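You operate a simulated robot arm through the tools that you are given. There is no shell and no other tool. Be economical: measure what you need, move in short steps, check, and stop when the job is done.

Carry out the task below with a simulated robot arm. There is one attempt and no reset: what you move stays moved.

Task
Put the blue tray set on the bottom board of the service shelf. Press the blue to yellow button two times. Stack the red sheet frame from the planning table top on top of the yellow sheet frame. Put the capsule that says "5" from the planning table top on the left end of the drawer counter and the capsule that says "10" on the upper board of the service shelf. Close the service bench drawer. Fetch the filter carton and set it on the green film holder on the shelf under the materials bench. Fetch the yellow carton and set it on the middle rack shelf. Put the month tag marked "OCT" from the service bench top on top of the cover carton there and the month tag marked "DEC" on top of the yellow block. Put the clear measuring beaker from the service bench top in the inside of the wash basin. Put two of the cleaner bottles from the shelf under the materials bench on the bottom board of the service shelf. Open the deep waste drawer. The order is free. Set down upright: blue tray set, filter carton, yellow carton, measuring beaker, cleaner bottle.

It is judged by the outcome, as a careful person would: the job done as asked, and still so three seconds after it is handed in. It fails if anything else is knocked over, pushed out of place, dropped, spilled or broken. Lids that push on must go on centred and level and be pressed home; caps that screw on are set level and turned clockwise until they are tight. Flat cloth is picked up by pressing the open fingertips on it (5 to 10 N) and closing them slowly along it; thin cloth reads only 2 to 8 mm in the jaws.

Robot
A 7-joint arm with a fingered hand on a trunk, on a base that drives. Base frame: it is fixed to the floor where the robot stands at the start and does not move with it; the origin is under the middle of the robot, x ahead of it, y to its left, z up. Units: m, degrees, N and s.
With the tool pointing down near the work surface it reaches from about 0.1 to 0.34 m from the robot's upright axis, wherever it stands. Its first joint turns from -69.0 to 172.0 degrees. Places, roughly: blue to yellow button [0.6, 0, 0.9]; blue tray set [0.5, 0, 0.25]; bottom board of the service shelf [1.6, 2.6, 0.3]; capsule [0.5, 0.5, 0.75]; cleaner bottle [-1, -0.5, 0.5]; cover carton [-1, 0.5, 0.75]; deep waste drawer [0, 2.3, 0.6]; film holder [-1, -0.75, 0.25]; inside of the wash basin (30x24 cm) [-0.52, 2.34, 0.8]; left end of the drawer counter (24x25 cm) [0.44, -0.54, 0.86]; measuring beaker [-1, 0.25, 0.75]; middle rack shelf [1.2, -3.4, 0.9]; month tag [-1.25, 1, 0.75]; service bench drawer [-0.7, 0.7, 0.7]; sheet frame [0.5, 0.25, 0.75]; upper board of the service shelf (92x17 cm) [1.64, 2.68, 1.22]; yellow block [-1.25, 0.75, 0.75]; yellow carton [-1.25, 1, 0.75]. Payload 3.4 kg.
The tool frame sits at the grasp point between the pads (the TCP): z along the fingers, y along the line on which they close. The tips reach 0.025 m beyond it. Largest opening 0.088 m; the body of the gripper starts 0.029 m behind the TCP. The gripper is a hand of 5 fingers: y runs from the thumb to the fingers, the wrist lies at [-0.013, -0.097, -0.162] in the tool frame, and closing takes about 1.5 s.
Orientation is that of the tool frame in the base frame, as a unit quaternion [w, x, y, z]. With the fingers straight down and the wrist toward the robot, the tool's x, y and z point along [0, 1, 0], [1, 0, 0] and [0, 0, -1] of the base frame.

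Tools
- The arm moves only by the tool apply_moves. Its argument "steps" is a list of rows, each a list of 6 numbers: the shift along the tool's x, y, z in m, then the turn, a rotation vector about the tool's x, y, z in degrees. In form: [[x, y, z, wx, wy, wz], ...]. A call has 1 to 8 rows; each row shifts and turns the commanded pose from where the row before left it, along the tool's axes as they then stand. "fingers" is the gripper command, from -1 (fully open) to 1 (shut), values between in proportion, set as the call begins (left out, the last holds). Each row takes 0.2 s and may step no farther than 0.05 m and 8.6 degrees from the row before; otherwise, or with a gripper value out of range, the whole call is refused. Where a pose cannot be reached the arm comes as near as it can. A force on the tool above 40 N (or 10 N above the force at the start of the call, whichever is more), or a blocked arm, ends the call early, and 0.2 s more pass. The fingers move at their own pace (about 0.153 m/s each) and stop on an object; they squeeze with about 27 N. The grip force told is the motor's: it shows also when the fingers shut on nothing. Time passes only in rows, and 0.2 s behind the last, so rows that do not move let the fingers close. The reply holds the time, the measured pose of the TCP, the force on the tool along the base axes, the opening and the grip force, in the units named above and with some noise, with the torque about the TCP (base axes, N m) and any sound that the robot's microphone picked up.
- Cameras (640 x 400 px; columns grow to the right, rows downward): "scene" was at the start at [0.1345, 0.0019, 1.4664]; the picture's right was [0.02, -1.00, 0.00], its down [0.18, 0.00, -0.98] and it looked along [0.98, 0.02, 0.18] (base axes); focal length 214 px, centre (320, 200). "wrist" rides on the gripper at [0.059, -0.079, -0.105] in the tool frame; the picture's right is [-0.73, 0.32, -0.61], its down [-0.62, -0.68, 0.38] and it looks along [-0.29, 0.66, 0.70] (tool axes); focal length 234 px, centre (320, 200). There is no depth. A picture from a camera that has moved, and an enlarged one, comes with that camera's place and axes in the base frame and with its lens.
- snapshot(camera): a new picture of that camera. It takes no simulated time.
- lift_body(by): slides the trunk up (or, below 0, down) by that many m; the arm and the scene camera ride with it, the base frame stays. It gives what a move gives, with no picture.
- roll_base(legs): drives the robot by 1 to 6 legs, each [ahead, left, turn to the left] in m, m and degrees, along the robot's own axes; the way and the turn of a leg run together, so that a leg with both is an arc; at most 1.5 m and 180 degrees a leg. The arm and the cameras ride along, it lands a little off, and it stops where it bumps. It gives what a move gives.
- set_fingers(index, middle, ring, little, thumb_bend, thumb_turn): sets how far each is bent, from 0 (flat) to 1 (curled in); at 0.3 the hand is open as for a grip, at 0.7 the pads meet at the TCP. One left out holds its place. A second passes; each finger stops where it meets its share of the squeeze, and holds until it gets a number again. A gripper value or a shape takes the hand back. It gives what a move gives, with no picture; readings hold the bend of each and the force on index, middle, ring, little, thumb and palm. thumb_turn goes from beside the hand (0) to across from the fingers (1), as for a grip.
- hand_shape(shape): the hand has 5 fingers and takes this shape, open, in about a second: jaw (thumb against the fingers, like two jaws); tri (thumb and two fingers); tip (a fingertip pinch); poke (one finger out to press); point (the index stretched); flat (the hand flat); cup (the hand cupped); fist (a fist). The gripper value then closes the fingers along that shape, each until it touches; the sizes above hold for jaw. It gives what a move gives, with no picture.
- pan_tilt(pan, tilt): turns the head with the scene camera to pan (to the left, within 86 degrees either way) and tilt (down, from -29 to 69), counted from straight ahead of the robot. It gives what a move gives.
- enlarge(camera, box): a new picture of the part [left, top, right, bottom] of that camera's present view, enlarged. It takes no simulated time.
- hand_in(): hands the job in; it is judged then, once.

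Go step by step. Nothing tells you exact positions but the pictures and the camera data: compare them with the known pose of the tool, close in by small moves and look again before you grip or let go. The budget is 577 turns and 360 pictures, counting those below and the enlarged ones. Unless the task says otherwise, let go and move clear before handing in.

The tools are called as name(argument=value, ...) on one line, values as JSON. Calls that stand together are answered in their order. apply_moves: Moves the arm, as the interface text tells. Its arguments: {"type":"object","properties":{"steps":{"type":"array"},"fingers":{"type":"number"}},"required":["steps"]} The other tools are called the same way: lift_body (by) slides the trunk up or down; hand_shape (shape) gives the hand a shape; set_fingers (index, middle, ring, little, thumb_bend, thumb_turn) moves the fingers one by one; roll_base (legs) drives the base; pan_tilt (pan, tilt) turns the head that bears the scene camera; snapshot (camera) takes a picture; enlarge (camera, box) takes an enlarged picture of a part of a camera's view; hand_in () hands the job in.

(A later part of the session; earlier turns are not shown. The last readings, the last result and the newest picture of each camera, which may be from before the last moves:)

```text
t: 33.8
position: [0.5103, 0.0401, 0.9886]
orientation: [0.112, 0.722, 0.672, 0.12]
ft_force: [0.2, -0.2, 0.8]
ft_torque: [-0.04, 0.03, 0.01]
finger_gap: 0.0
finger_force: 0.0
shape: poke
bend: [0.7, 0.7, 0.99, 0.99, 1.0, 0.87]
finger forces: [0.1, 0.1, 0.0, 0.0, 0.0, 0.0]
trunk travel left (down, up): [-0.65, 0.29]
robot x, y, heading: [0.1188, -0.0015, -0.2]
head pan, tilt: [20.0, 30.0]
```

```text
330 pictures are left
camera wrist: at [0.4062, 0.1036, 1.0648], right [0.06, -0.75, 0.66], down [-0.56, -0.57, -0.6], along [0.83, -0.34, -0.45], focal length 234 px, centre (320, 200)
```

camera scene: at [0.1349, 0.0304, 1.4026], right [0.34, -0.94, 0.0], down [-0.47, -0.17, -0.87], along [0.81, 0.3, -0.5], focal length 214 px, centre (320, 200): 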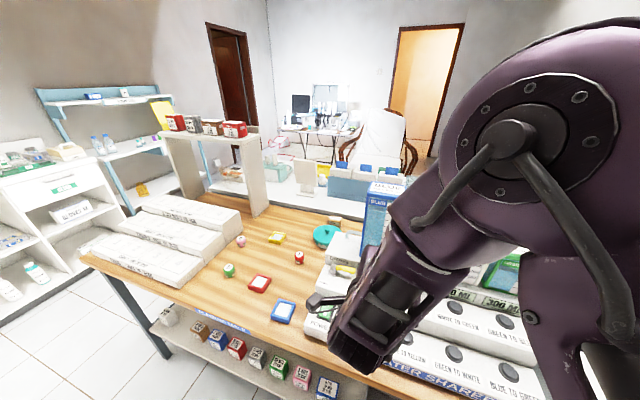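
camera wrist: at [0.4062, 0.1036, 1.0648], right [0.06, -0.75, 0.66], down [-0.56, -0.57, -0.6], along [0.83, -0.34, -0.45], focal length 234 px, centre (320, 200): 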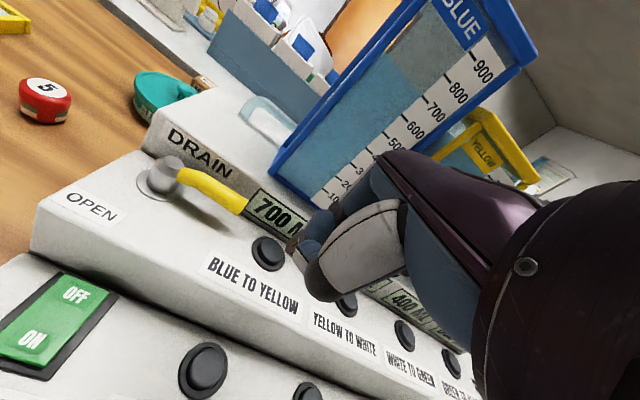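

apply_moves(steps=[[0.03, -0.01, -0.02, 0, 0, 0], [0.03, -0.01, -0.02, 0, 0, 0], [0.03, -0.01, -0.02, 0, 0, 0], [0, 0, 0, 0, 0, 0], [0, 0, 0, 0, 0, 0], [0, 0, 0, 0, 0, 0]])

snapshot(camera="wrist")

snapshot(camera="scene")

```text
t: 35.2
position: [0.4714, 0.1298, 1.041]
orientation: [0.103, 0.728, 0.667, 0.12]
ft_force: [-1.2, -0.3, 0.0]
ft_torque: [-0.02, 0.01, 0.01]
finger_gap: 0.0
finger_force: 0.1
shape: poke
bend: [0.7, 0.7, 0.99, 0.99, 1.0, 0.87]
finger forces: [0.1, 0.0, 0.0, 0.1, 0.0, 0.0]
trunk travel left (down, up): [-0.65, 0.29]
robot x, y, heading: [0.1179, -0.0017, 0.1]
head pan, tilt: [20.0, 30.0]
```

```text
329 pictures are left
camera wrist: at [0.3688, 0.1929, 1.1176], right [0.05, -0.76, 0.65], down [-0.57, -0.56, -0.6], along [0.82, -0.34, -0.47], focal length 234 px, centre (320, 200)
```

wrist: 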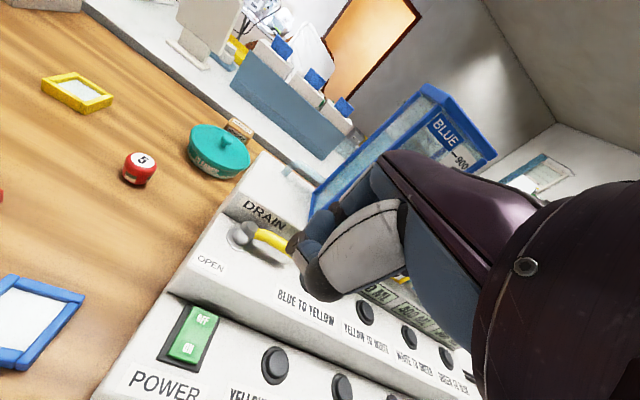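

```text
328 pictures are left
camera scene: at [0.2554, 0.0306, 1.4025], right [0.34, -0.94, 0.0], down [-0.47, -0.17, -0.87], along [0.81, 0.29, -0.5], focal length 214 px, centre (320, 200)
```

scene: 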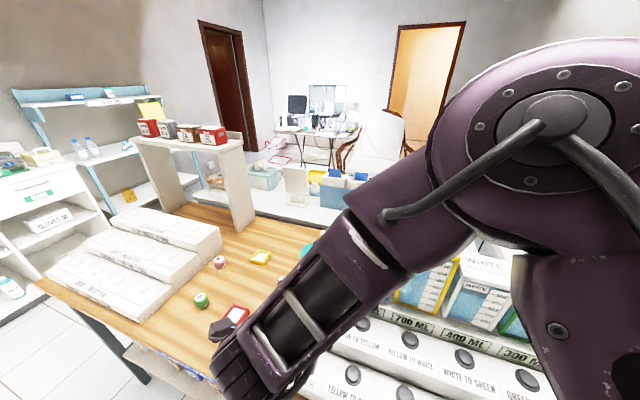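

The yellow display now reads 700 (was 600). I need to see whether the second press counted, so I view the tanks and displays more clearly.

apply_moves(steps=[[-0.04, -0.03, 0.0, 0, 0, 6], [-0.04, -0.03, -0.01, 0, 0, 6], [-0.04, -0.03, -0.01, 0, 0, 6], [-0.04, -0.02, 0, 0, 0, 6], [-0.04, -0.0, 0, 0, 0, 6]])

snapshot(camera="scene")

snapshot(camera="wrist")

```text
refused: row 2 steps farther than a row can; nothing moved
```

```text
327 pictures are left
camera scene: at [0.2554, 0.0306, 1.4025], right [0.34, -0.94, 0.0], down [-0.47, -0.17, -0.87], along [0.81, 0.29, -0.5], focal length 214 px, centre (320, 200)
```

scene: 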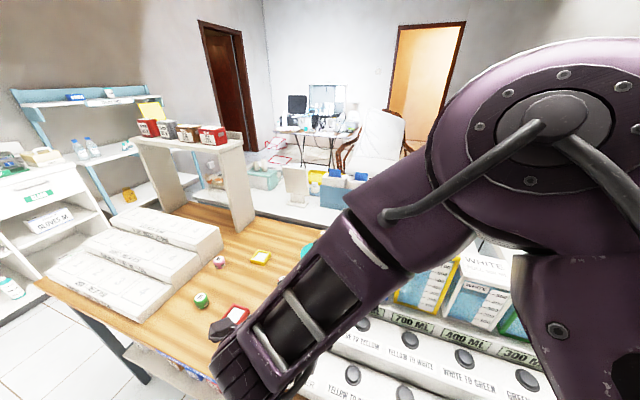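

```text
326 pictures are left
camera wrist: at [0.3688, 0.1929, 1.1176], right [0.05, -0.76, 0.65], down [-0.57, -0.56, -0.6], along [0.82, -0.34, -0.47], focal length 234 px, centre (320, 200)
```

wrist: 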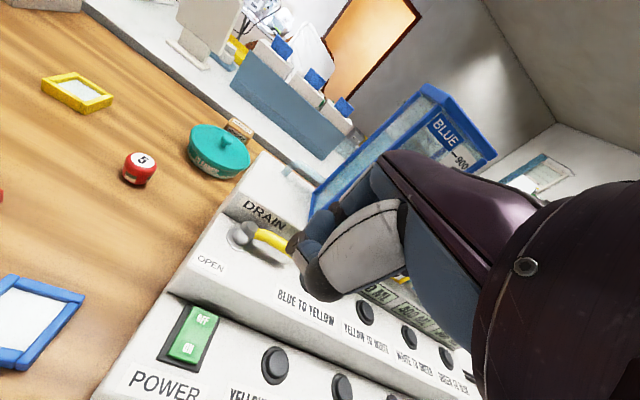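

apply_moves(steps=[[-0.035, -0.025, 0.0, 0, 0, 6], [-0.035, -0.03, 0, 0, 0, 6], [-0.035, -0.03, 0, 0, 0, 6], [-0.04, -0.01, 0, 0, 0, 6], [-0.04, -0.0, 0, 0, 0, 6]])

snapshot(camera="scene")

snapshot(camera="wrist")

```text
t: 36.3
position: [0.4156, -0.0076, 1.0565]
orientation: [0.121, 0.894, 0.401, 0.163]
ft_force: [-0.2, 0.3, -0.1]
ft_torque: [-0.01, -0.02, -0.05]
finger_gap: 0.0
finger_force: 0.0
shape: poke
bend: [0.7, 0.7, 0.99, 0.99, 1.0, 0.87]
finger forces: [0.0, 0.0, 0.0, 0.0, 0.0, 0.0]
out of reach, approached as far as the arm can: row 2, 3, 4, 5
trunk travel left (down, up): [-0.65, 0.29]
robot x, y, heading: [0.122, -0.0014, -0.1]
head pan, tilt: [20.0, 30.0]
stopped in row 5: the arm was blocked; the commanded pose is now the measured one
```

```text
325 pictures are left
camera scene: at [0.2544, 0.0306, 1.4026], right [0.34, -0.94, 0.0], down [-0.47, -0.17, -0.87], along [0.81, 0.29, -0.5], focal length 214 px, centre (320, 200)
```

scene: 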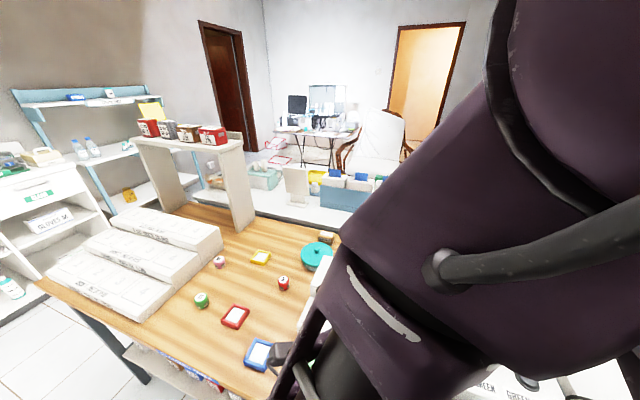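

```text
324 pictures are left
camera wrist: at [0.3587, 0.096, 1.1362], right [-0.47, -0.71, 0.53], down [-0.7, -0.06, -0.71], along [0.53, -0.71, -0.47], focal length 234 px, centre (320, 200)
```

wrist: 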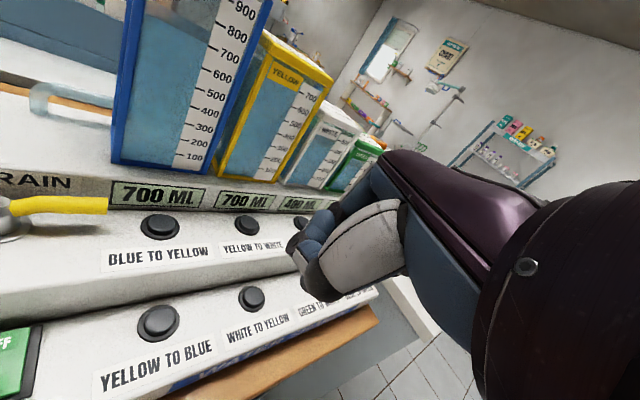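

The yellow tank holds only 700 ML, so it filled on the first press; both clicks were heard, so the button job is done. Next the frames: I move the robot left in front of them.

roll_base(legs=[[0, 0.4, 0]])

hand_shape(shape="jaw")

apply_moves(steps=[[0.01, 0, 0, 0, 0, -8], [0.01, 0, 0, 0, 0, -8], [0.01, 0, 0, 0, 0, -8], [0.0, 0, 0, 0, 0, -8], [0.0, 0, 0, 0, 0, -8], [0.0, 0, 0, 0, 0, -8]])

pan_tilt(pan=10, tilt=45)

snapshot(camera="wrist")

snapshot(camera="scene")

```text
t: 38.8
position: [0.4151, 0.3899, 1.0553]
orientation: [0.12, 0.891, 0.406, 0.163]
ft_force: [-0.8, 0.6, -0.7]
ft_torque: [-0.03, 0.0, -0.02]
finger_gap: 0.0
finger_force: 0.0
shape: poke
bend: [0.7, 0.7, 0.99, 0.99, 1.0, 0.88]
finger forces: [0.0, 0.0, 0.1, 0.0, 0.0, 0.1]
trunk travel left (down, up): [-0.65, 0.29]
robot x, y, heading: [0.1189, 0.3924, 0.5]
head pan, tilt: [20.0, 30.0]
```

```text
t: 39.6
position: [0.4146, 0.3892, 1.0553]
orientation: [0.12, 0.892, 0.405, 0.163]
ft_force: [-0.2, 0.1, 0.2]
ft_torque: [0.02, -0.02, -0.03]
finger_gap: 0.0878
finger_force: 0.0
shape: jaw
bend: [0.3, 0.3, 0.3, 0.3, 0.3, 0.98]
finger forces: [0.0, 0.0, 0.1, 0.0, 0.0, 0.1]
trunk travel left (down, up): [-0.65, 0.29]
robot x, y, heading: [0.1196, 0.3948, 0.5]
head pan, tilt: [20.0, 30.0]
```

```text
t: 41.0
position: [0.4485, 0.4534, 1.0614]
orientation: [0.176, 0.649, 0.734, 0.099]
ft_force: [0.4, -0.2, -0.1]
ft_torque: [0.0, -0.01, 0.0]
finger_gap: 0.0877
finger_force: 0.0
shape: jaw
bend: [0.3, 0.3, 0.3, 0.3, 0.3, 0.98]
finger forces: [0.0, 0.0, 0.1, 0.0, 0.1, 0.0]
out of reach, approached as far as the arm can: row 2, 3, 4, 5, 6
trunk travel left (down, up): [-0.65, 0.29]
robot x, y, heading: [0.1216, 0.3949, 0.4]
head pan, tilt: [20.0, 30.0]
```

```text
t: 41.8
position: [0.4482, 0.4533, 1.0627]
orientation: [0.175, 0.65, 0.733, 0.099]
ft_force: [-0.5, 0.3, 0.2]
ft_torque: [0.02, 0.0, -0.03]
finger_gap: 0.0878
finger_force: 0.0
shape: jaw
bend: [0.3, 0.3, 0.3, 0.3, 0.3, 0.98]
finger forces: [0.0, 0.0, 0.1, 0.0, 0.0, 0.0]
trunk travel left (down, up): [-0.65, 0.29]
robot x, y, heading: [0.1197, 0.3949, 0.7]
head pan, tilt: [10.0, 45.0]
```

```text
323 pictures are left
camera wrist: at [0.33, 0.5096, 1.1208], right [0.13, -0.62, 0.77], down [-0.42, -0.74, -0.53], along [0.9, -0.26, -0.36], focal length 234 px, centre (320, 200)
```

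wrist: 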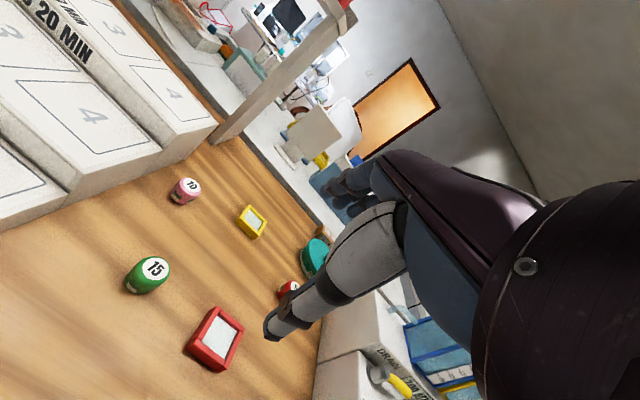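

```text
322 pictures are left
camera scene: at [0.2487, 0.4097, 1.38], right [0.18, -0.98, 0.0], down [-0.69, -0.13, -0.71], along [0.7, 0.13, -0.71], focal length 214 px, centre (320, 200)
```

scene: 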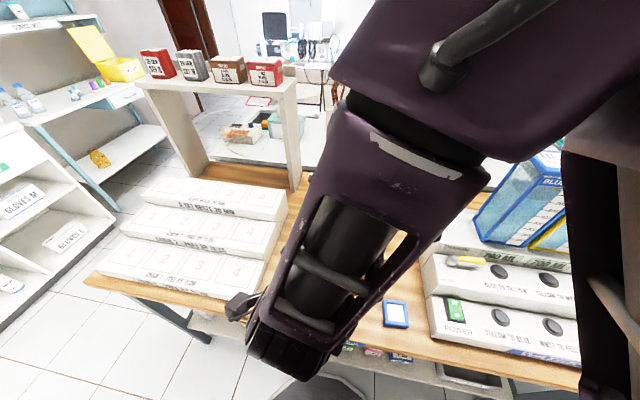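

Combining views, the table top is about z 0.80; red frame at (0.515, 0.382), yellow at (0.735, 0.44), capsule 5 at (0.655, 0.30), capsule 10 at (0.655, 0.56). I test turning the hand sideways (closing along y) so that tilting outward keeps the jaws level.

apply_moves(steps=[[0, -0.01, 0, 7.3, 2.5, 0], [0, -0.01, 0, 7.3, 2.5, 0], [0, -0.01, 0, 7.3, 2.5, 0], [0, 0, 0, 0, 0, -8], [0, 0, 0, 0, 0, -8], [0, 0, 0, 0, 0, -8], [0, 0, 0, 0, 0, -8], [0, 0, 0, 0, 0, -8]])

apply_moves(steps=[[0, 0, 0, 0, 0, -8], [0, 0, 0, 0, 0, -8], [0, 0, 0, 0, 0, -8], [0, 0, 0, 0, 0, -8], [0, 0, 0, 0, 0, -8], [0, 0, 0, 0, -8, 0], [0, 0, 0, 0, -8, 0]])

snapshot(camera="wrist")

snapshot(camera="scene")

```text
t: 43.6
position: [0.4279, 0.455, 1.0549]
orientation: [0.0, 0.367, 0.93, 0.0]
ft_force: [1.1, -0.5, -0.5]
ft_torque: [-0.01, 0.0, 0.02]
finger_gap: 0.0879
finger_force: 0.2
shape: jaw
bend: [0.3, 0.3, 0.3, 0.3, 0.3, 0.98]
finger forces: [0.1, 0.0, 0.0, 0.1, 0.0, 0.1]
out of reach, approached as far as the arm can: row 5
trunk travel left (down, up): [-0.65, 0.29]
robot x, y, heading: [0.1183, 0.3932, 0.3]
head pan, tilt: [10.0, 45.0]
```

```text
t: 45.2
position: [0.4256, 0.4564, 1.0558]
orientation: [0.141, 0.027, 0.99, -0.005]
ft_force: [0.7, 0.3, -0.3]
ft_torque: [0.03, -0.02, 0.0]
finger_gap: 0.0877
finger_force: 0.1
shape: jaw
bend: [0.3, 0.3, 0.3, 0.3, 0.3, 0.98]
finger forces: [0.0, 0.0, 0.1, 0.1, 0.0, 0.0]
trunk travel left (down, up): [-0.65, 0.29]
robot x, y, heading: [0.118, 0.396, 0.4]
head pan, tilt: [10.0, 45.0]
```

```text
321 pictures are left
camera wrist: at [0.3355, 0.3815, 1.1399], right [0.54, 0.29, 0.79], down [0.67, -0.72, -0.19], along [0.51, 0.63, -0.59], focal length 234 px, centre (320, 200)
```

wrist: 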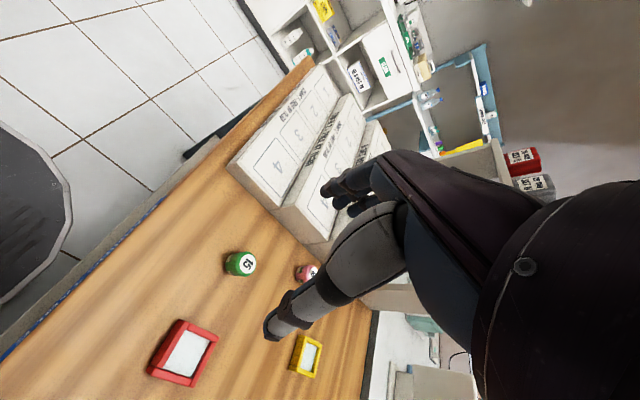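

```text
320 pictures are left
camera scene: at [0.2488, 0.4098, 1.3799], right [0.18, -0.98, 0.0], down [-0.7, -0.13, -0.71], along [0.7, 0.13, -0.71], focal length 214 px, centre (320, 200)
```

scene: 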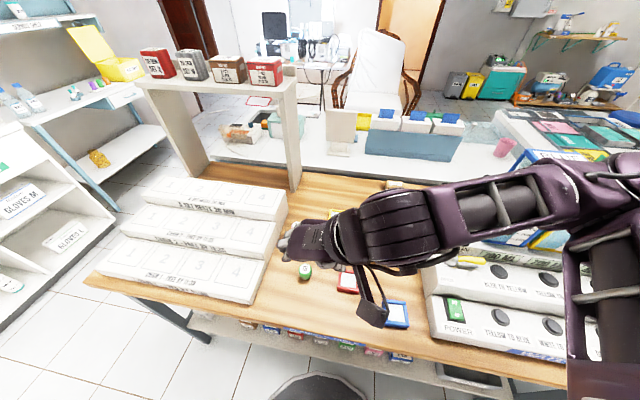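

Sideways hand works and clears the view. Red frame re-measured at (0.513, 0.380). I lower toward it.

apply_moves(steps=[[-0.0125, -0.0172, 0.039, 0, 0, 0], [-0.0125, -0.0172, 0.039, 0, 0, 0], [-0.0125, -0.0172, 0.039, 0, 0, 0], [-0.0125, -0.0172, 0.039, 0, 0, 0]])

snapshot(camera="wrist")

enlarge(camera="scene", box=[250, 200, 450, 340])

```text
t: 46.2
position: [0.512, 0.3839, 0.9195]
orientation: [0.141, 0.026, 0.99, -0.004]
ft_force: [-0.6, 0.1, -0.9]
ft_torque: [0.05, 0.02, -0.02]
finger_gap: 0.0877
finger_force: 0.1
shape: jaw
bend: [0.3, 0.3, 0.3, 0.3, 0.3, 0.98]
finger forces: [0.0, 0.1, 0.1, 0.0, 0.1, 0.0]
trunk travel left (down, up): [-0.65, 0.29]
robot x, y, heading: [0.1167, 0.3916, 0.2]
head pan, tilt: [10.0, 45.0]
```

```text
319 pictures are left
camera wrist: at [0.4225, 0.3085, 1.0037], right [0.54, 0.29, 0.79], down [0.67, -0.72, -0.19], along [0.51, 0.63, -0.59], focal length 234 px, centre (320, 200)
```

wrist: 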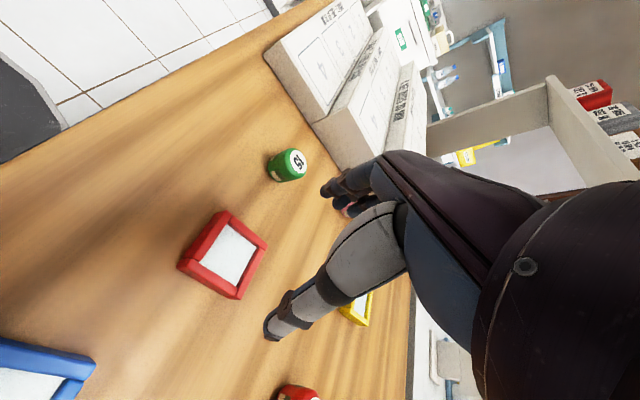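

```text
2.86 times, centred on (350, 270) of scene
camera zoom: at [0.2492, 0.4095, 1.3799], right [0.18, -0.98, 0.0], down [-0.7, -0.13, -0.71], along [0.69, 0.13, -0.71], focal length 613 px, centre (234, 0)
```

zoom: 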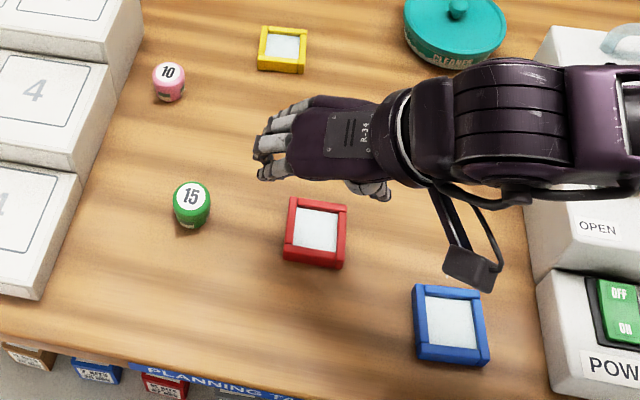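

apply_moves(steps=[[0.01, -0.0018, 0.029, 0, 0, 0], [0.01, -0.0018, 0.029, 0, 0, 0], [0.004, -0.0008, 0.01, 0, 0, 0]])

snapshot(camera="wrist")

enlarge(camera="scene", box=[250, 200, 450, 340])

```text
t: 47.0
position: [0.5088, 0.3792, 0.8473]
orientation: [0.141, 0.027, 0.99, -0.003]
ft_force: [-1.0, -0.3, 0.1]
ft_torque: [-0.02, -0.03, 0.0]
finger_gap: 0.0881
finger_force: 0.0
shape: jaw
bend: [0.3, 0.3, 0.3, 0.3, 0.3, 0.98]
finger forces: [0.0, 0.1, 0.0, 0.0, 0.0, 0.0]
trunk travel left (down, up): [-0.65, 0.29]
robot x, y, heading: [0.12, 0.3971, 0.4]
head pan, tilt: [10.0, 45.0]
```

```text
317 pictures are left
camera wrist: at [0.4187, 0.304, 0.932], right [0.54, 0.29, 0.79], down [0.67, -0.72, -0.19], along [0.51, 0.63, -0.59], focal length 234 px, centre (320, 200)
```

wrist: 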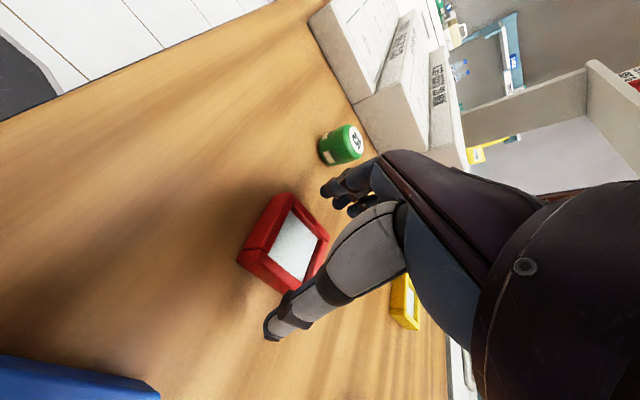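

```text
2.86 times, centred on (350, 270) of scene
camera zoom: at [0.2488, 0.4095, 1.3799], right [0.18, -0.98, 0.0], down [-0.7, -0.13, -0.71], along [0.7, 0.13, -0.71], focal length 613 px, centre (234, 0)
```

zoom: 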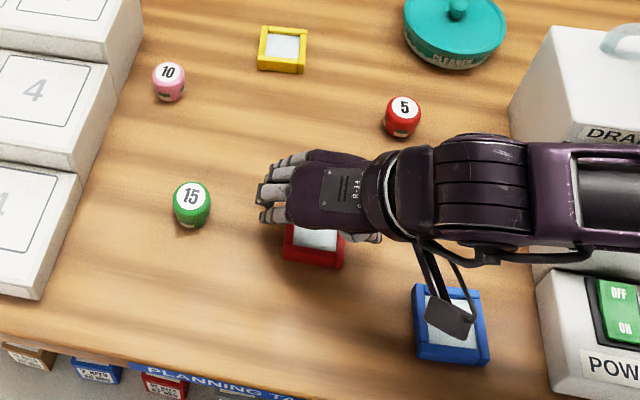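

apply_moves(steps=[[0.003, 0, 0.009, 0, 0, 0], [0.003, 0, 0.009, 0, 0, 0]])

apply_moves(steps=[[0, 0, 0, 0, 0, 0], [0, 0, 0, 0, 0, 0], [0, 0, 0, 0, 0, 0], [0, 0, 0, 0, 0, 0], [0, 0, 0, 0, 0, 0], [0, 0, 0, 0, 0, 0]], fingers=1)

snapshot(camera="wrist")

```text
t: 47.6
position: [0.5068, 0.3794, 0.8288]
orientation: [0.141, 0.027, 0.99, -0.003]
ft_force: [0.7, 0.3, 0.5]
ft_torque: [0.02, -0.01, -0.02]
finger_gap: 0.0878
finger_force: 0.1
shape: jaw
bend: [0.3, 0.3, 0.3, 0.3, 0.3, 0.98]
finger forces: [0.0, 0.0, 0.1, 0.1, 0.1, 0.1]
trunk travel left (down, up): [-0.65, 0.29]
robot x, y, heading: [0.1187, 0.392, 1.0]
head pan, tilt: [10.0, 45.0]
```

```text
t: 49.0
position: [0.5067, 0.3789, 0.8298]
orientation: [0.141, 0.028, 0.99, -0.004]
ft_force: [0.7, -0.1, -0.7]
ft_torque: [-0.02, 0.01, 0.0]
finger_gap: 0.0503
finger_force: 27.3
shape: jaw
bend: [0.74, 0.43, 0.39, 0.44, 0.64, 0.99]
finger forces: [13.7, 7.4, 3.0, 0.0, 24.0, 0.1]
trunk travel left (down, up): [-0.65, 0.29]
robot x, y, heading: [0.1153, 0.3957, 0.3]
head pan, tilt: [10.0, 45.0]
```

```text
315 pictures are left
camera wrist: at [0.4172, 0.304, 0.9135], right [0.55, 0.29, 0.79], down [0.67, -0.72, -0.19], along [0.51, 0.63, -0.59], focal length 234 px, centre (320, 200)
```

wrist: 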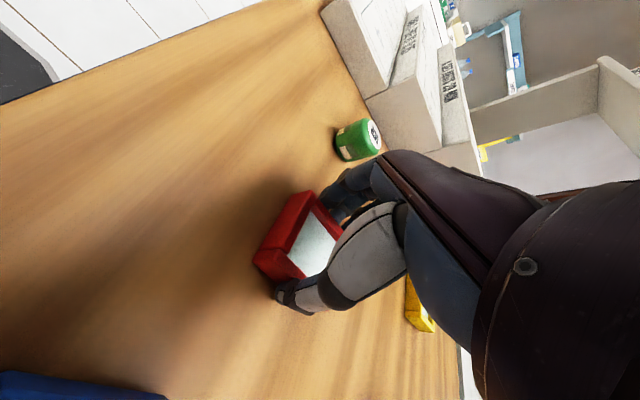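

Gripped at 50 mm. I lift a little and look.

apply_moves(steps=[[-0.005, 0, -0.02, 0, 0, 0], [-0.005, 0, -0.02, 0, 0, 0], [-0.01, 0, -0.035, 0, 0, 0]])

snapshot(camera="wrist")

enlarge(camera="scene", box=[250, 180, 450, 320])

```text
t: 49.8
position: [0.5044, 0.379, 0.9068]
orientation: [0.14, 0.026, 0.99, -0.005]
ft_force: [0.7, -0.6, -0.5]
ft_torque: [-0.01, 0.01, -0.01]
finger_gap: 0.0504
finger_force: 26.3
shape: jaw
bend: [0.74, 0.43, 0.4, 0.44, 0.64, 0.99]
finger forces: [13.9, 7.2, 3.1, 0.0, 24.1, 0.1]
trunk travel left (down, up): [-0.65, 0.29]
robot x, y, heading: [0.117, 0.3968, 0.6]
head pan, tilt: [10.0, 45.0]
```

```text
314 pictures are left
camera wrist: at [0.4146, 0.3044, 0.9915], right [0.55, 0.29, 0.78], down [0.67, -0.72, -0.19], along [0.51, 0.63, -0.59], focal length 234 px, centre (320, 200)
```

wrist: 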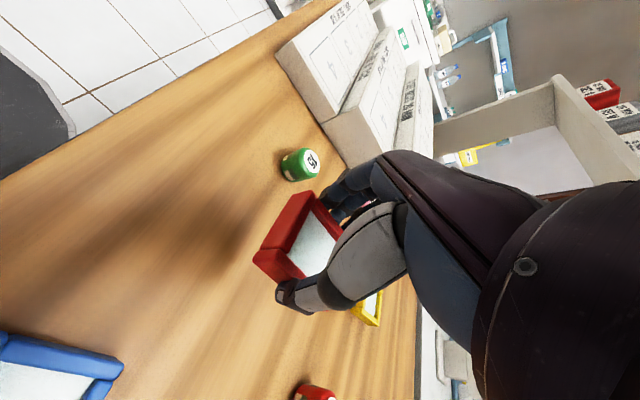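

```text
2.86 times, centred on (350, 250) of scene
camera zoom: at [0.2482, 0.4098, 1.38], right [0.18, -0.98, 0.0], down [-0.69, -0.13, -0.71], along [0.7, 0.13, -0.71], focal length 613 px, centre (234, 57)
```

zoom: 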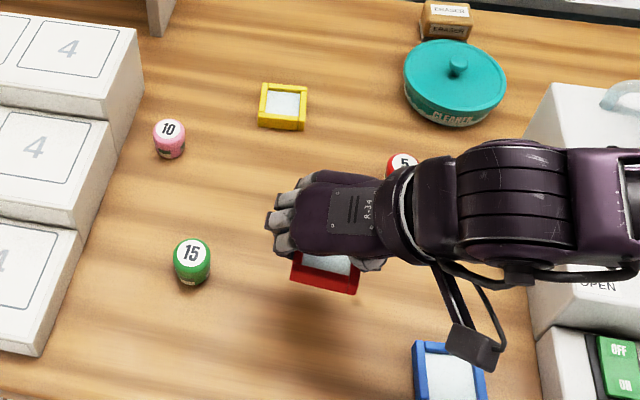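

Held well and level. Yellow frame re-measured at about (0.73, 0.44), turned about 5 degrees. I test how far I can reach with this tilt.

apply_moves(steps=[[-0.0397, 0.0174, 0, 0, 0, 0], [-0.0397, 0.0174, 0, 0, 0, 0], [-0.0397, 0.0174, 0, 0, 0, 0], [-0.0397, 0.0174, 0, 0, 0, 0]])

```text
t: 50.8
position: [0.6455, 0.4444, 0.9449]
orientation: [0.142, 0.027, 0.99, 0.001]
ft_force: [-0.2, -0.3, -1.4]
ft_torque: [0.0, 0.0, 0.0]
finger_gap: 0.0501
finger_force: 26.6
shape: jaw
bend: [0.74, 0.43, 0.4, 0.44, 0.64, 0.99]
finger forces: [13.7, 7.2, 3.1, 0.0, 23.9, 0.0]
out of reach, approached as far as the arm can: row 3, 4
trunk travel left (down, up): [-0.65, 0.29]
robot x, y, heading: [0.1178, 0.3933, 0.5]
head pan, tilt: [10.0, 45.0]
```

Reach is 0.53 m with this tilt, so driving about 8 cm ahead suffices.

roll_base(legs=[[0.08, 0, 0]])

snapshot(camera="wrist")

snapshot(camera="scene")

```text
t: 51.9
position: [0.725, 0.4443, 0.9449]
orientation: [0.143, 0.028, 0.989, 0.002]
ft_force: [0.3, 0.1, 0.1]
ft_torque: [0.03, -0.02, 0.02]
finger_gap: 0.0501
finger_force: 26.9
shape: jaw
bend: [0.74, 0.43, 0.4, 0.44, 0.64, 0.99]
finger forces: [13.6, 7.2, 3.1, 0.0, 24.0, 0.0]
trunk travel left (down, up): [-0.65, 0.29]
robot x, y, heading: [0.1957, 0.3979, 0.6]
head pan, tilt: [10.0, 45.0]
```

```text
312 pictures are left
camera wrist: at [0.6352, 0.3688, 1.0281], right [0.54, 0.28, 0.79], down [0.67, -0.71, -0.2], along [0.51, 0.64, -0.58], focal length 234 px, centre (320, 200)
```

wrist: 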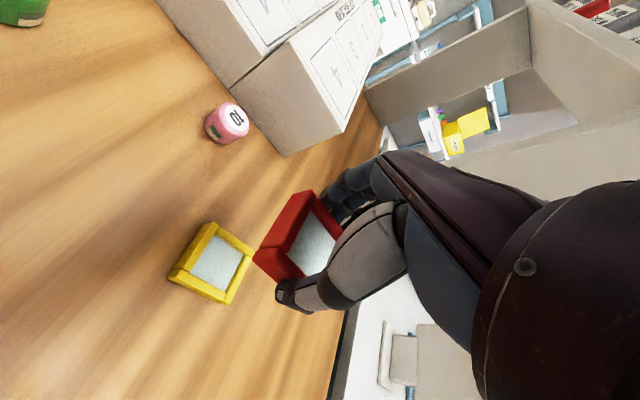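

```text
311 pictures are left
camera scene: at [0.3293, 0.4105, 1.3798], right [0.18, -0.98, 0.0], down [-0.7, -0.13, -0.71], along [0.69, 0.13, -0.71], focal length 214 px, centre (320, 200)
```

scene: 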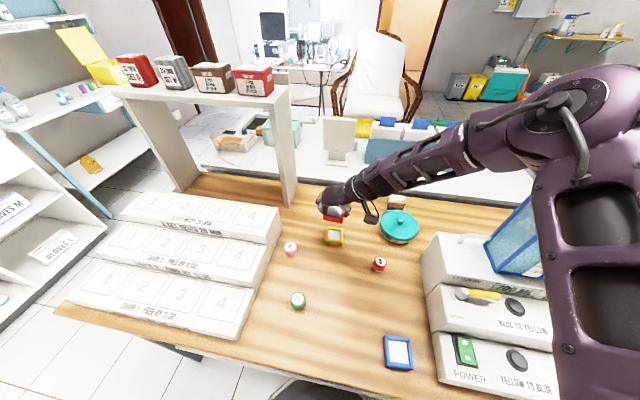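

I turn by 3 degrees and lower over the yellow frame.

apply_moves(steps=[[0.0072, -0.0015, 0.0257, 0, 0, -1.5], [0.0072, -0.0015, 0.0257, 0, 0, -1.5], [0.0072, -0.0015, 0.0257, 0, 0, 0]])

snapshot(camera="wrist")

enlarge(camera="scene", box=[260, 170, 440, 296])

```text
t: 52.7
position: [0.7247, 0.4407, 0.8647]
orientation: [0.143, 0.001, 0.99, -0.002]
ft_force: [-0.8, 0.6, -0.1]
ft_torque: [0.01, -0.01, 0.02]
finger_gap: 0.0499
finger_force: 27.3
shape: jaw
bend: [0.74, 0.43, 0.4, 0.44, 0.64, 0.99]
finger forces: [13.7, 7.2, 3.1, 0.0, 23.9, 0.1]
trunk travel left (down, up): [-0.65, 0.29]
robot x, y, heading: [0.1981, 0.3953, 0.7]
head pan, tilt: [10.0, 45.0]
```

```text
310 pictures are left
camera wrist: at [0.6383, 0.3617, 0.9488], right [0.53, 0.32, 0.79], down [0.71, -0.68, -0.19], along [0.48, 0.66, -0.59], focal length 234 px, centre (320, 200)
```

wrist: 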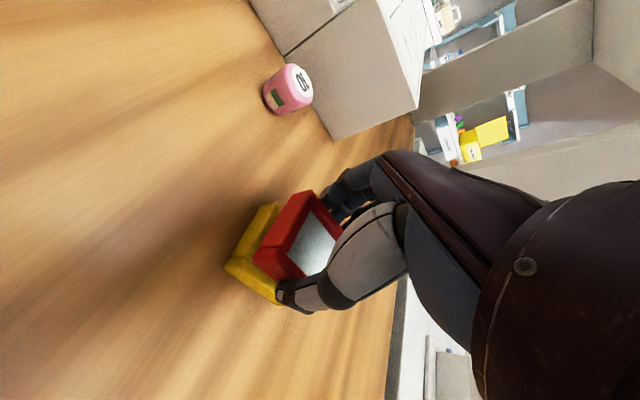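

```text
3.17 times, centred on (350, 233) of scene
camera zoom: at [0.3287, 0.4102, 1.3799], right [0.18, -0.98, 0.0], down [-0.7, -0.13, -0.71], along [0.69, 0.13, -0.71], focal length 681 px, centre (225, 95)
```

zoom: 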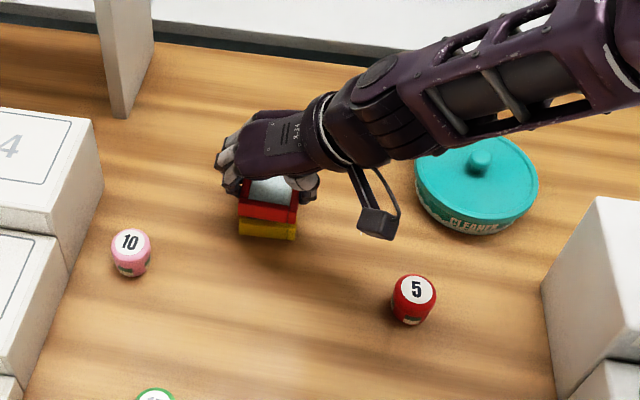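

apply_moves(steps=[[0.0022, 0, 0.0077, 0, 0, 0], [0.0008, 0, 0.0029, 0, 0, 0], [0.0008, 0, 0.0029, 0, 0, 0], [0.0006, 0, 0.002, 0, 0, 0], [0.0006, 0, 0.002, 0, 0, 0]])

snapshot(camera="wrist")

enlarge(camera="scene", box=[290, 190, 390, 260])

```text
t: 53.9
position: [0.7266, 0.4399, 0.8478]
orientation: [0.143, 0.0, 0.99, 0.0]
ft_force: [-0.4, -0.5, 5.3]
ft_torque: [-0.16, -0.03, -0.02]
finger_gap: 0.0496
finger_force: 26.9
shape: jaw
bend: [0.74, 0.43, 0.4, 0.44, 0.64, 0.99]
finger forces: [13.5, 7.3, 3.2, 0.0, 24.7, 0.1]
trunk travel left (down, up): [-0.65, 0.29]
robot x, y, heading: [0.1977, 0.3943, 0.6]
head pan, tilt: [10.0, 45.0]
```

```text
308 pictures are left
camera wrist: at [0.6395, 0.3613, 0.9325], right [0.52, 0.32, 0.79], down [0.71, -0.68, -0.19], along [0.48, 0.66, -0.59], focal length 234 px, centre (320, 200)
```

wrist: 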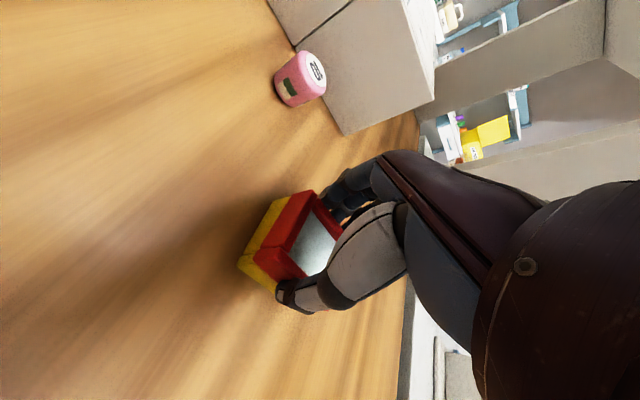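

```text
5.71 times, centred on (340, 225) of scene
camera zoom: at [0.3273, 0.4102, 1.3802], right [0.18, -0.98, 0.0], down [-0.69, -0.13, -0.71], along [0.7, 0.13, -0.71], focal length 1226 px, centre (206, 57)
```

zoom: 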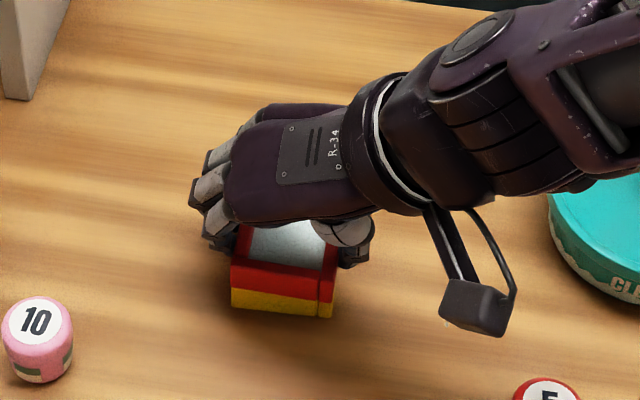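

In contact and well aligned. I open and lift away.

apply_moves(steps=[[0, 0, 0, 0, 0, 0], [0, 0, 0, 0, 0, 0], [0, 0, 0, 0, 0, 0], [0, 0, 0, 0, 0, 0]], fingers=-1)

apply_moves(steps=[[-0.005, 0, -0.02, 0, 0, 0], [-0.011, 0, -0.04, 0, 0, 0], [-0.011, 0, -0.04, 0, 0, 0]])

snapshot(camera="wrist")

enlarge(camera="scene", box=[260, 170, 440, 296])

```text
t: 54.9
position: [0.7263, 0.4411, 0.848]
orientation: [0.143, 0.001, 0.99, -0.001]
ft_force: [-0.7, 0.1, 0.2]
ft_torque: [0.04, 0.0, -0.02]
finger_gap: 0.0876
finger_force: 0.2
shape: jaw
bend: [0.3, 0.3, 0.3, 0.3, 0.3, 0.98]
finger forces: [0.0, 0.1, 0.0, 0.0, 0.0, 0.0]
trunk travel left (down, up): [-0.65, 0.29]
robot x, y, heading: [0.1953, 0.3926, 0.4]
head pan, tilt: [10.0, 45.0]
```

```text
t: 55.7
position: [0.7182, 0.4453, 0.9508]
orientation: [0.146, 0.001, 0.989, 0.004]
ft_force: [0.0, -0.1, -0.8]
ft_torque: [0.02, 0.07, -0.01]
finger_gap: 0.0879
finger_force: 0.0
shape: jaw
bend: [0.3, 0.3, 0.3, 0.3, 0.3, 0.98]
finger forces: [0.0, 0.0, 0.0, 0.0, 0.0, 0.1]
out of reach, approached as far as the arm can: row 3
trunk travel left (down, up): [-0.65, 0.29]
robot x, y, heading: [0.1967, 0.3944, 0.4]
head pan, tilt: [10.0, 45.0]
```

```text
306 pictures are left
camera wrist: at [0.632, 0.3645, 1.0335], right [0.52, 0.32, 0.79], down [0.71, -0.68, -0.19], along [0.48, 0.66, -0.58], focal length 234 px, centre (320, 200)
```

wrist: 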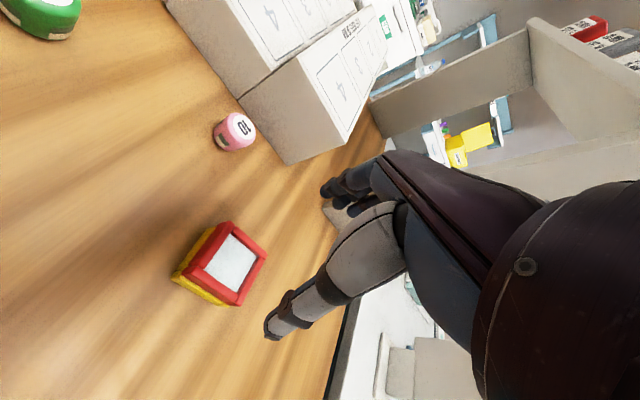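

```text
3.17 times, centred on (350, 233) of scene
camera zoom: at [0.3272, 0.4108, 1.38], right [0.18, -0.98, 0.0], down [-0.69, -0.13, -0.71], along [0.7, 0.13, -0.71], focal length 681 px, centre (225, 95)
```

zoom: 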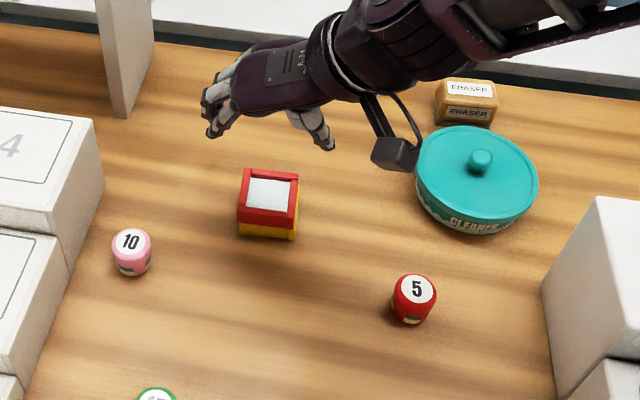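

Stack is good. Next capsule "5" at about (0.653, 0.302): I move above it.

apply_moves(steps=[[0.017, -0.0358, 0.0026, 0, 0, 0], [0.017, -0.0358, 0.0026, 0, 0, 0], [0.017, -0.0358, 0.0026, 0, 0, 0], [0.017, -0.0358, 0.0026, 0, 0, 0]])

snapshot(camera="wrist")

enlarge(camera="scene", box=[280, 190, 460, 316])

```text
t: 56.7
position: [0.6421, 0.369, 0.9406]
orientation: [0.143, 0.002, 0.99, 0.0]
ft_force: [-0.4, -0.2, -0.2]
ft_torque: [0.01, 0.01, 0.0]
finger_gap: 0.0876
finger_force: 0.1
shape: jaw
bend: [0.3, 0.3, 0.3, 0.3, 0.3, 0.98]
finger forces: [0.0, 0.1, 0.0, 0.0, 0.0, 0.1]
out of reach, approached as far as the arm can: row 1, 2, 3
trunk travel left (down, up): [-0.65, 0.29]
robot x, y, heading: [0.1998, 0.3928, 0.4]
head pan, tilt: [10.0, 45.0]
```

```text
304 pictures are left
camera wrist: at [0.5556, 0.2895, 1.0255], right [0.53, 0.32, 0.79], down [0.7, -0.68, -0.19], along [0.48, 0.66, -0.58], focal length 234 px, centre (320, 200)
```

wrist: 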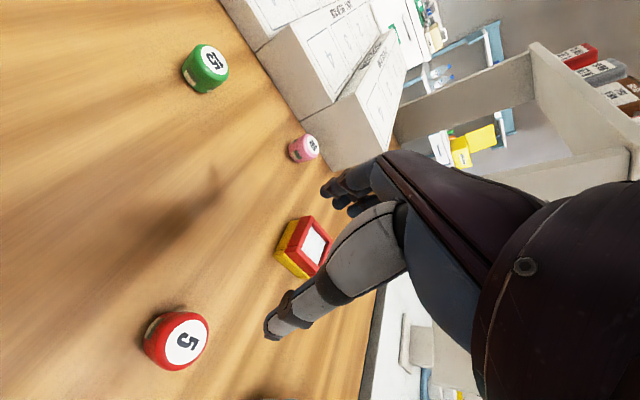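

```text
3.17 times, centred on (370, 253) of scene
camera zoom: at [0.3278, 0.4064, 1.38], right [0.18, -0.98, 0.0], down [-0.69, -0.13, -0.71], along [0.7, 0.13, -0.71], focal length 681 px, centre (161, 32)
```

zoom: 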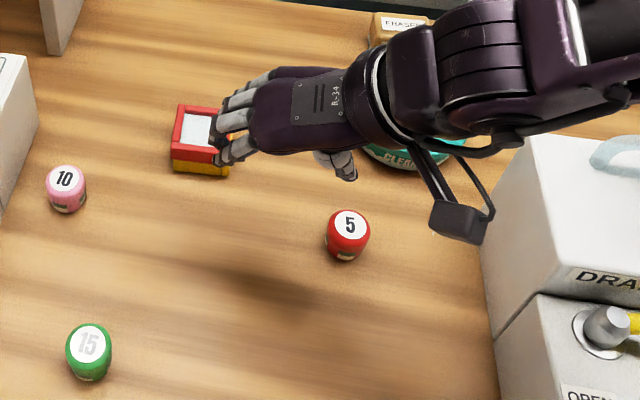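

roll_base(legs=[[0, -0.07, 0]])

snapshot(camera="wrist")

```text
t: 57.7
position: [0.6436, 0.3023, 0.9419]
orientation: [0.143, 0.0, 0.99, 0.0]
ft_force: [-0.2, -0.6, 0.8]
ft_torque: [0.01, -0.01, -0.05]
finger_gap: 0.0876
finger_force: 0.1
shape: jaw
bend: [0.3, 0.3, 0.3, 0.3, 0.3, 0.98]
finger forces: [0.0, 0.0, 0.0, 0.0, 0.0, 0.1]
trunk travel left (down, up): [-0.65, 0.29]
robot x, y, heading: [0.199, 0.3267, 0.4]
head pan, tilt: [10.0, 45.0]
```

```text
302 pictures are left
camera wrist: at [0.5569, 0.2234, 1.0254], right [0.53, 0.32, 0.79], down [0.71, -0.68, -0.19], along [0.48, 0.66, -0.59], focal length 234 px, centre (320, 200)
```

wrist: 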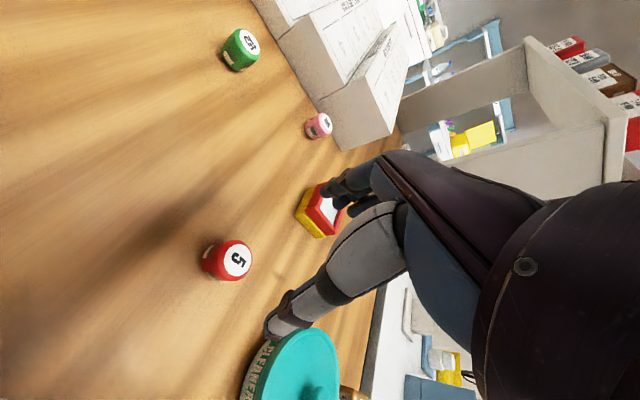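

apply_moves(steps=[[0.0069, -0.0013, 0.0266, 0, 0, 0], [0.0069, -0.0013, 0.0266, 0, 0, 0], [0.0069, -0.0013, 0.0266, 0, 0, 0], [0.0045, -0.0008, 0.0176, 0, 0, 0]])

snapshot(camera="wrist")

enlarge(camera="scene", box=[280, 190, 460, 316])

```text
t: 58.7
position: [0.6409, 0.2975, 0.8433]
orientation: [0.147, 0.001, 0.989, -0.002]
ft_force: [0.4, 0.7, 0.1]
ft_torque: [-0.02, 0.0, -0.02]
finger_gap: 0.0879
finger_force: 0.1
shape: jaw
bend: [0.3, 0.3, 0.3, 0.3, 0.3, 0.98]
finger forces: [0.1, 0.0, 0.0, 0.1, 0.0, 0.1]
trunk travel left (down, up): [-0.65, 0.29]
robot x, y, heading: [0.1985, 0.3256, 0.8]
head pan, tilt: [10.0, 45.0]
```

```text
301 pictures are left
camera wrist: at [0.5538, 0.2195, 0.9274], right [0.52, 0.32, 0.79], down [0.71, -0.68, -0.18], along [0.48, 0.65, -0.58], focal length 234 px, centre (320, 200)
```

wrist: 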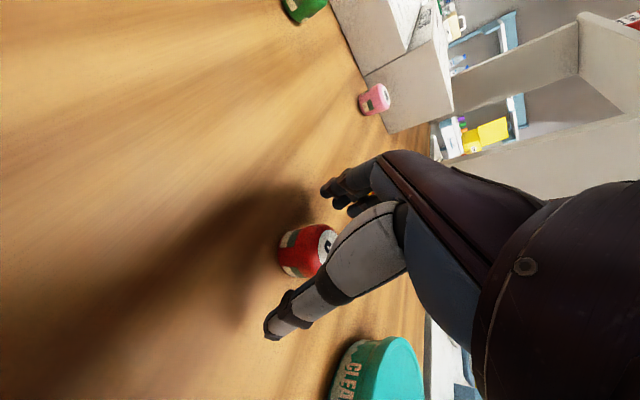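

```text
3.17 times, centred on (370, 253) of scene
camera zoom: at [0.3192, 0.3439, 1.381], right [0.18, -0.98, 0.0], down [-0.69, -0.13, -0.71], along [0.7, 0.13, -0.7], focal length 681 px, centre (161, 32)
```

zoom: 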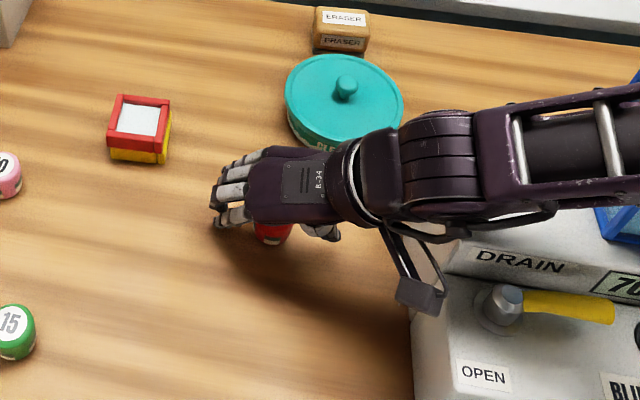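

apply_moves(steps=[[0.0018, 0.001, 0.0058, 0, 0, 0], [0.001, 0, 0.0035, 0, 0, 0]])

apply_moves(steps=[[0, 0, 0, 0, 0, 0], [0, 0, 0, 0, 0, 0], [0, 0, 0, 0, 0, 0], [0, 0, 0, 0, 0, 0], [0, 0, 0, 0, 0, 0], [0, 0, 0, 0, 0, 0]], fingers=1)

snapshot(camera="wrist")

```text
t: 59.3
position: [0.6413, 0.3005, 0.8348]
orientation: [0.147, 0.002, 0.989, -0.001]
ft_force: [-0.5, -0.2, 0.4]
ft_torque: [0.0, -0.01, -0.03]
finger_gap: 0.0874
finger_force: 0.1
shape: jaw
bend: [0.3, 0.3, 0.3, 0.3, 0.3, 0.98]
finger forces: [0.0, 0.1, 0.0, 0.0, 0.1, 0.1]
trunk travel left (down, up): [-0.65, 0.29]
robot x, y, heading: [0.1985, 0.3251, 0.6]
head pan, tilt: [10.0, 45.0]
```

```text
t: 60.7
position: [0.6402, 0.2993, 0.8348]
orientation: [0.147, 0.0, 0.989, -0.001]
ft_force: [-0.8, -1.1, 0.7]
ft_torque: [-0.02, 0.02, -0.02]
finger_gap: 0.024
finger_force: 27.0
shape: jaw
bend: [0.73, 0.52, 0.56, 0.6, 0.75, 1.0]
finger forces: [11.0, 7.2, 4.0, 0.0, 19.8, 0.0]
trunk travel left (down, up): [-0.65, 0.29]
robot x, y, heading: [0.1987, 0.325, 0.5]
head pan, tilt: [10.0, 45.0]
```

```text
299 pictures are left
camera wrist: at [0.5536, 0.2208, 0.9182], right [0.52, 0.32, 0.79], down [0.71, -0.68, -0.18], along [0.48, 0.65, -0.58], focal length 234 px, centre (320, 200)
```

wrist: 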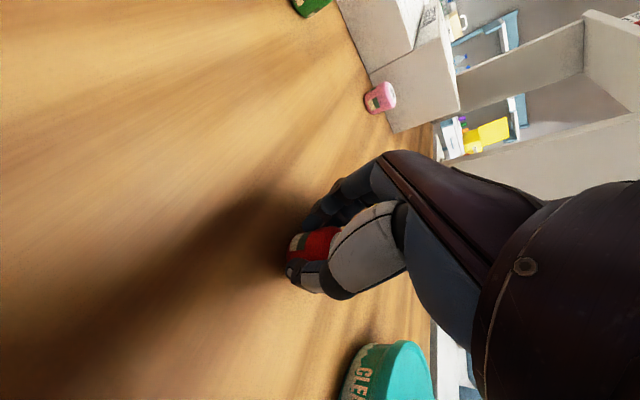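

apply_moves(steps=[[-0.006, 0, -0.02, 0, 0, 0], [-0.012, 0, -0.038, 0, 0, 0], [-0.012, 0, -0.04, 0, 0, 0]])

snapshot(camera="wrist")

```text
t: 61.5
position: [0.6442, 0.3009, 0.9359]
orientation: [0.146, 0.002, 0.989, -0.001]
ft_force: [-0.1, -0.4, 0.0]
ft_torque: [0.0, -0.03, -0.05]
finger_gap: 0.0239
finger_force: 27.0
shape: jaw
bend: [0.73, 0.53, 0.57, 0.61, 0.75, 1.0]
finger forces: [11.2, 6.9, 4.5, 0.0, 19.7, 0.0]
trunk travel left (down, up): [-0.65, 0.29]
robot x, y, heading: [0.2015, 0.3233, 0.8]
head pan, tilt: [10.0, 45.0]
```

```text
298 pictures are left
camera wrist: at [0.5582, 0.2218, 1.0201], right [0.52, 0.32, 0.79], down [0.71, -0.68, -0.19], along [0.48, 0.65, -0.58], focal length 234 px, centre (320, 200)
```

wrist: 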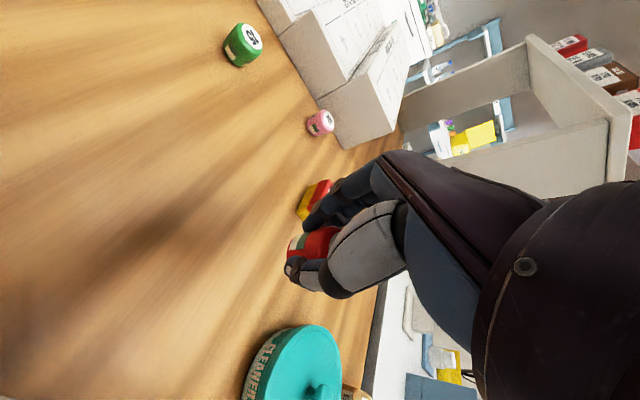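

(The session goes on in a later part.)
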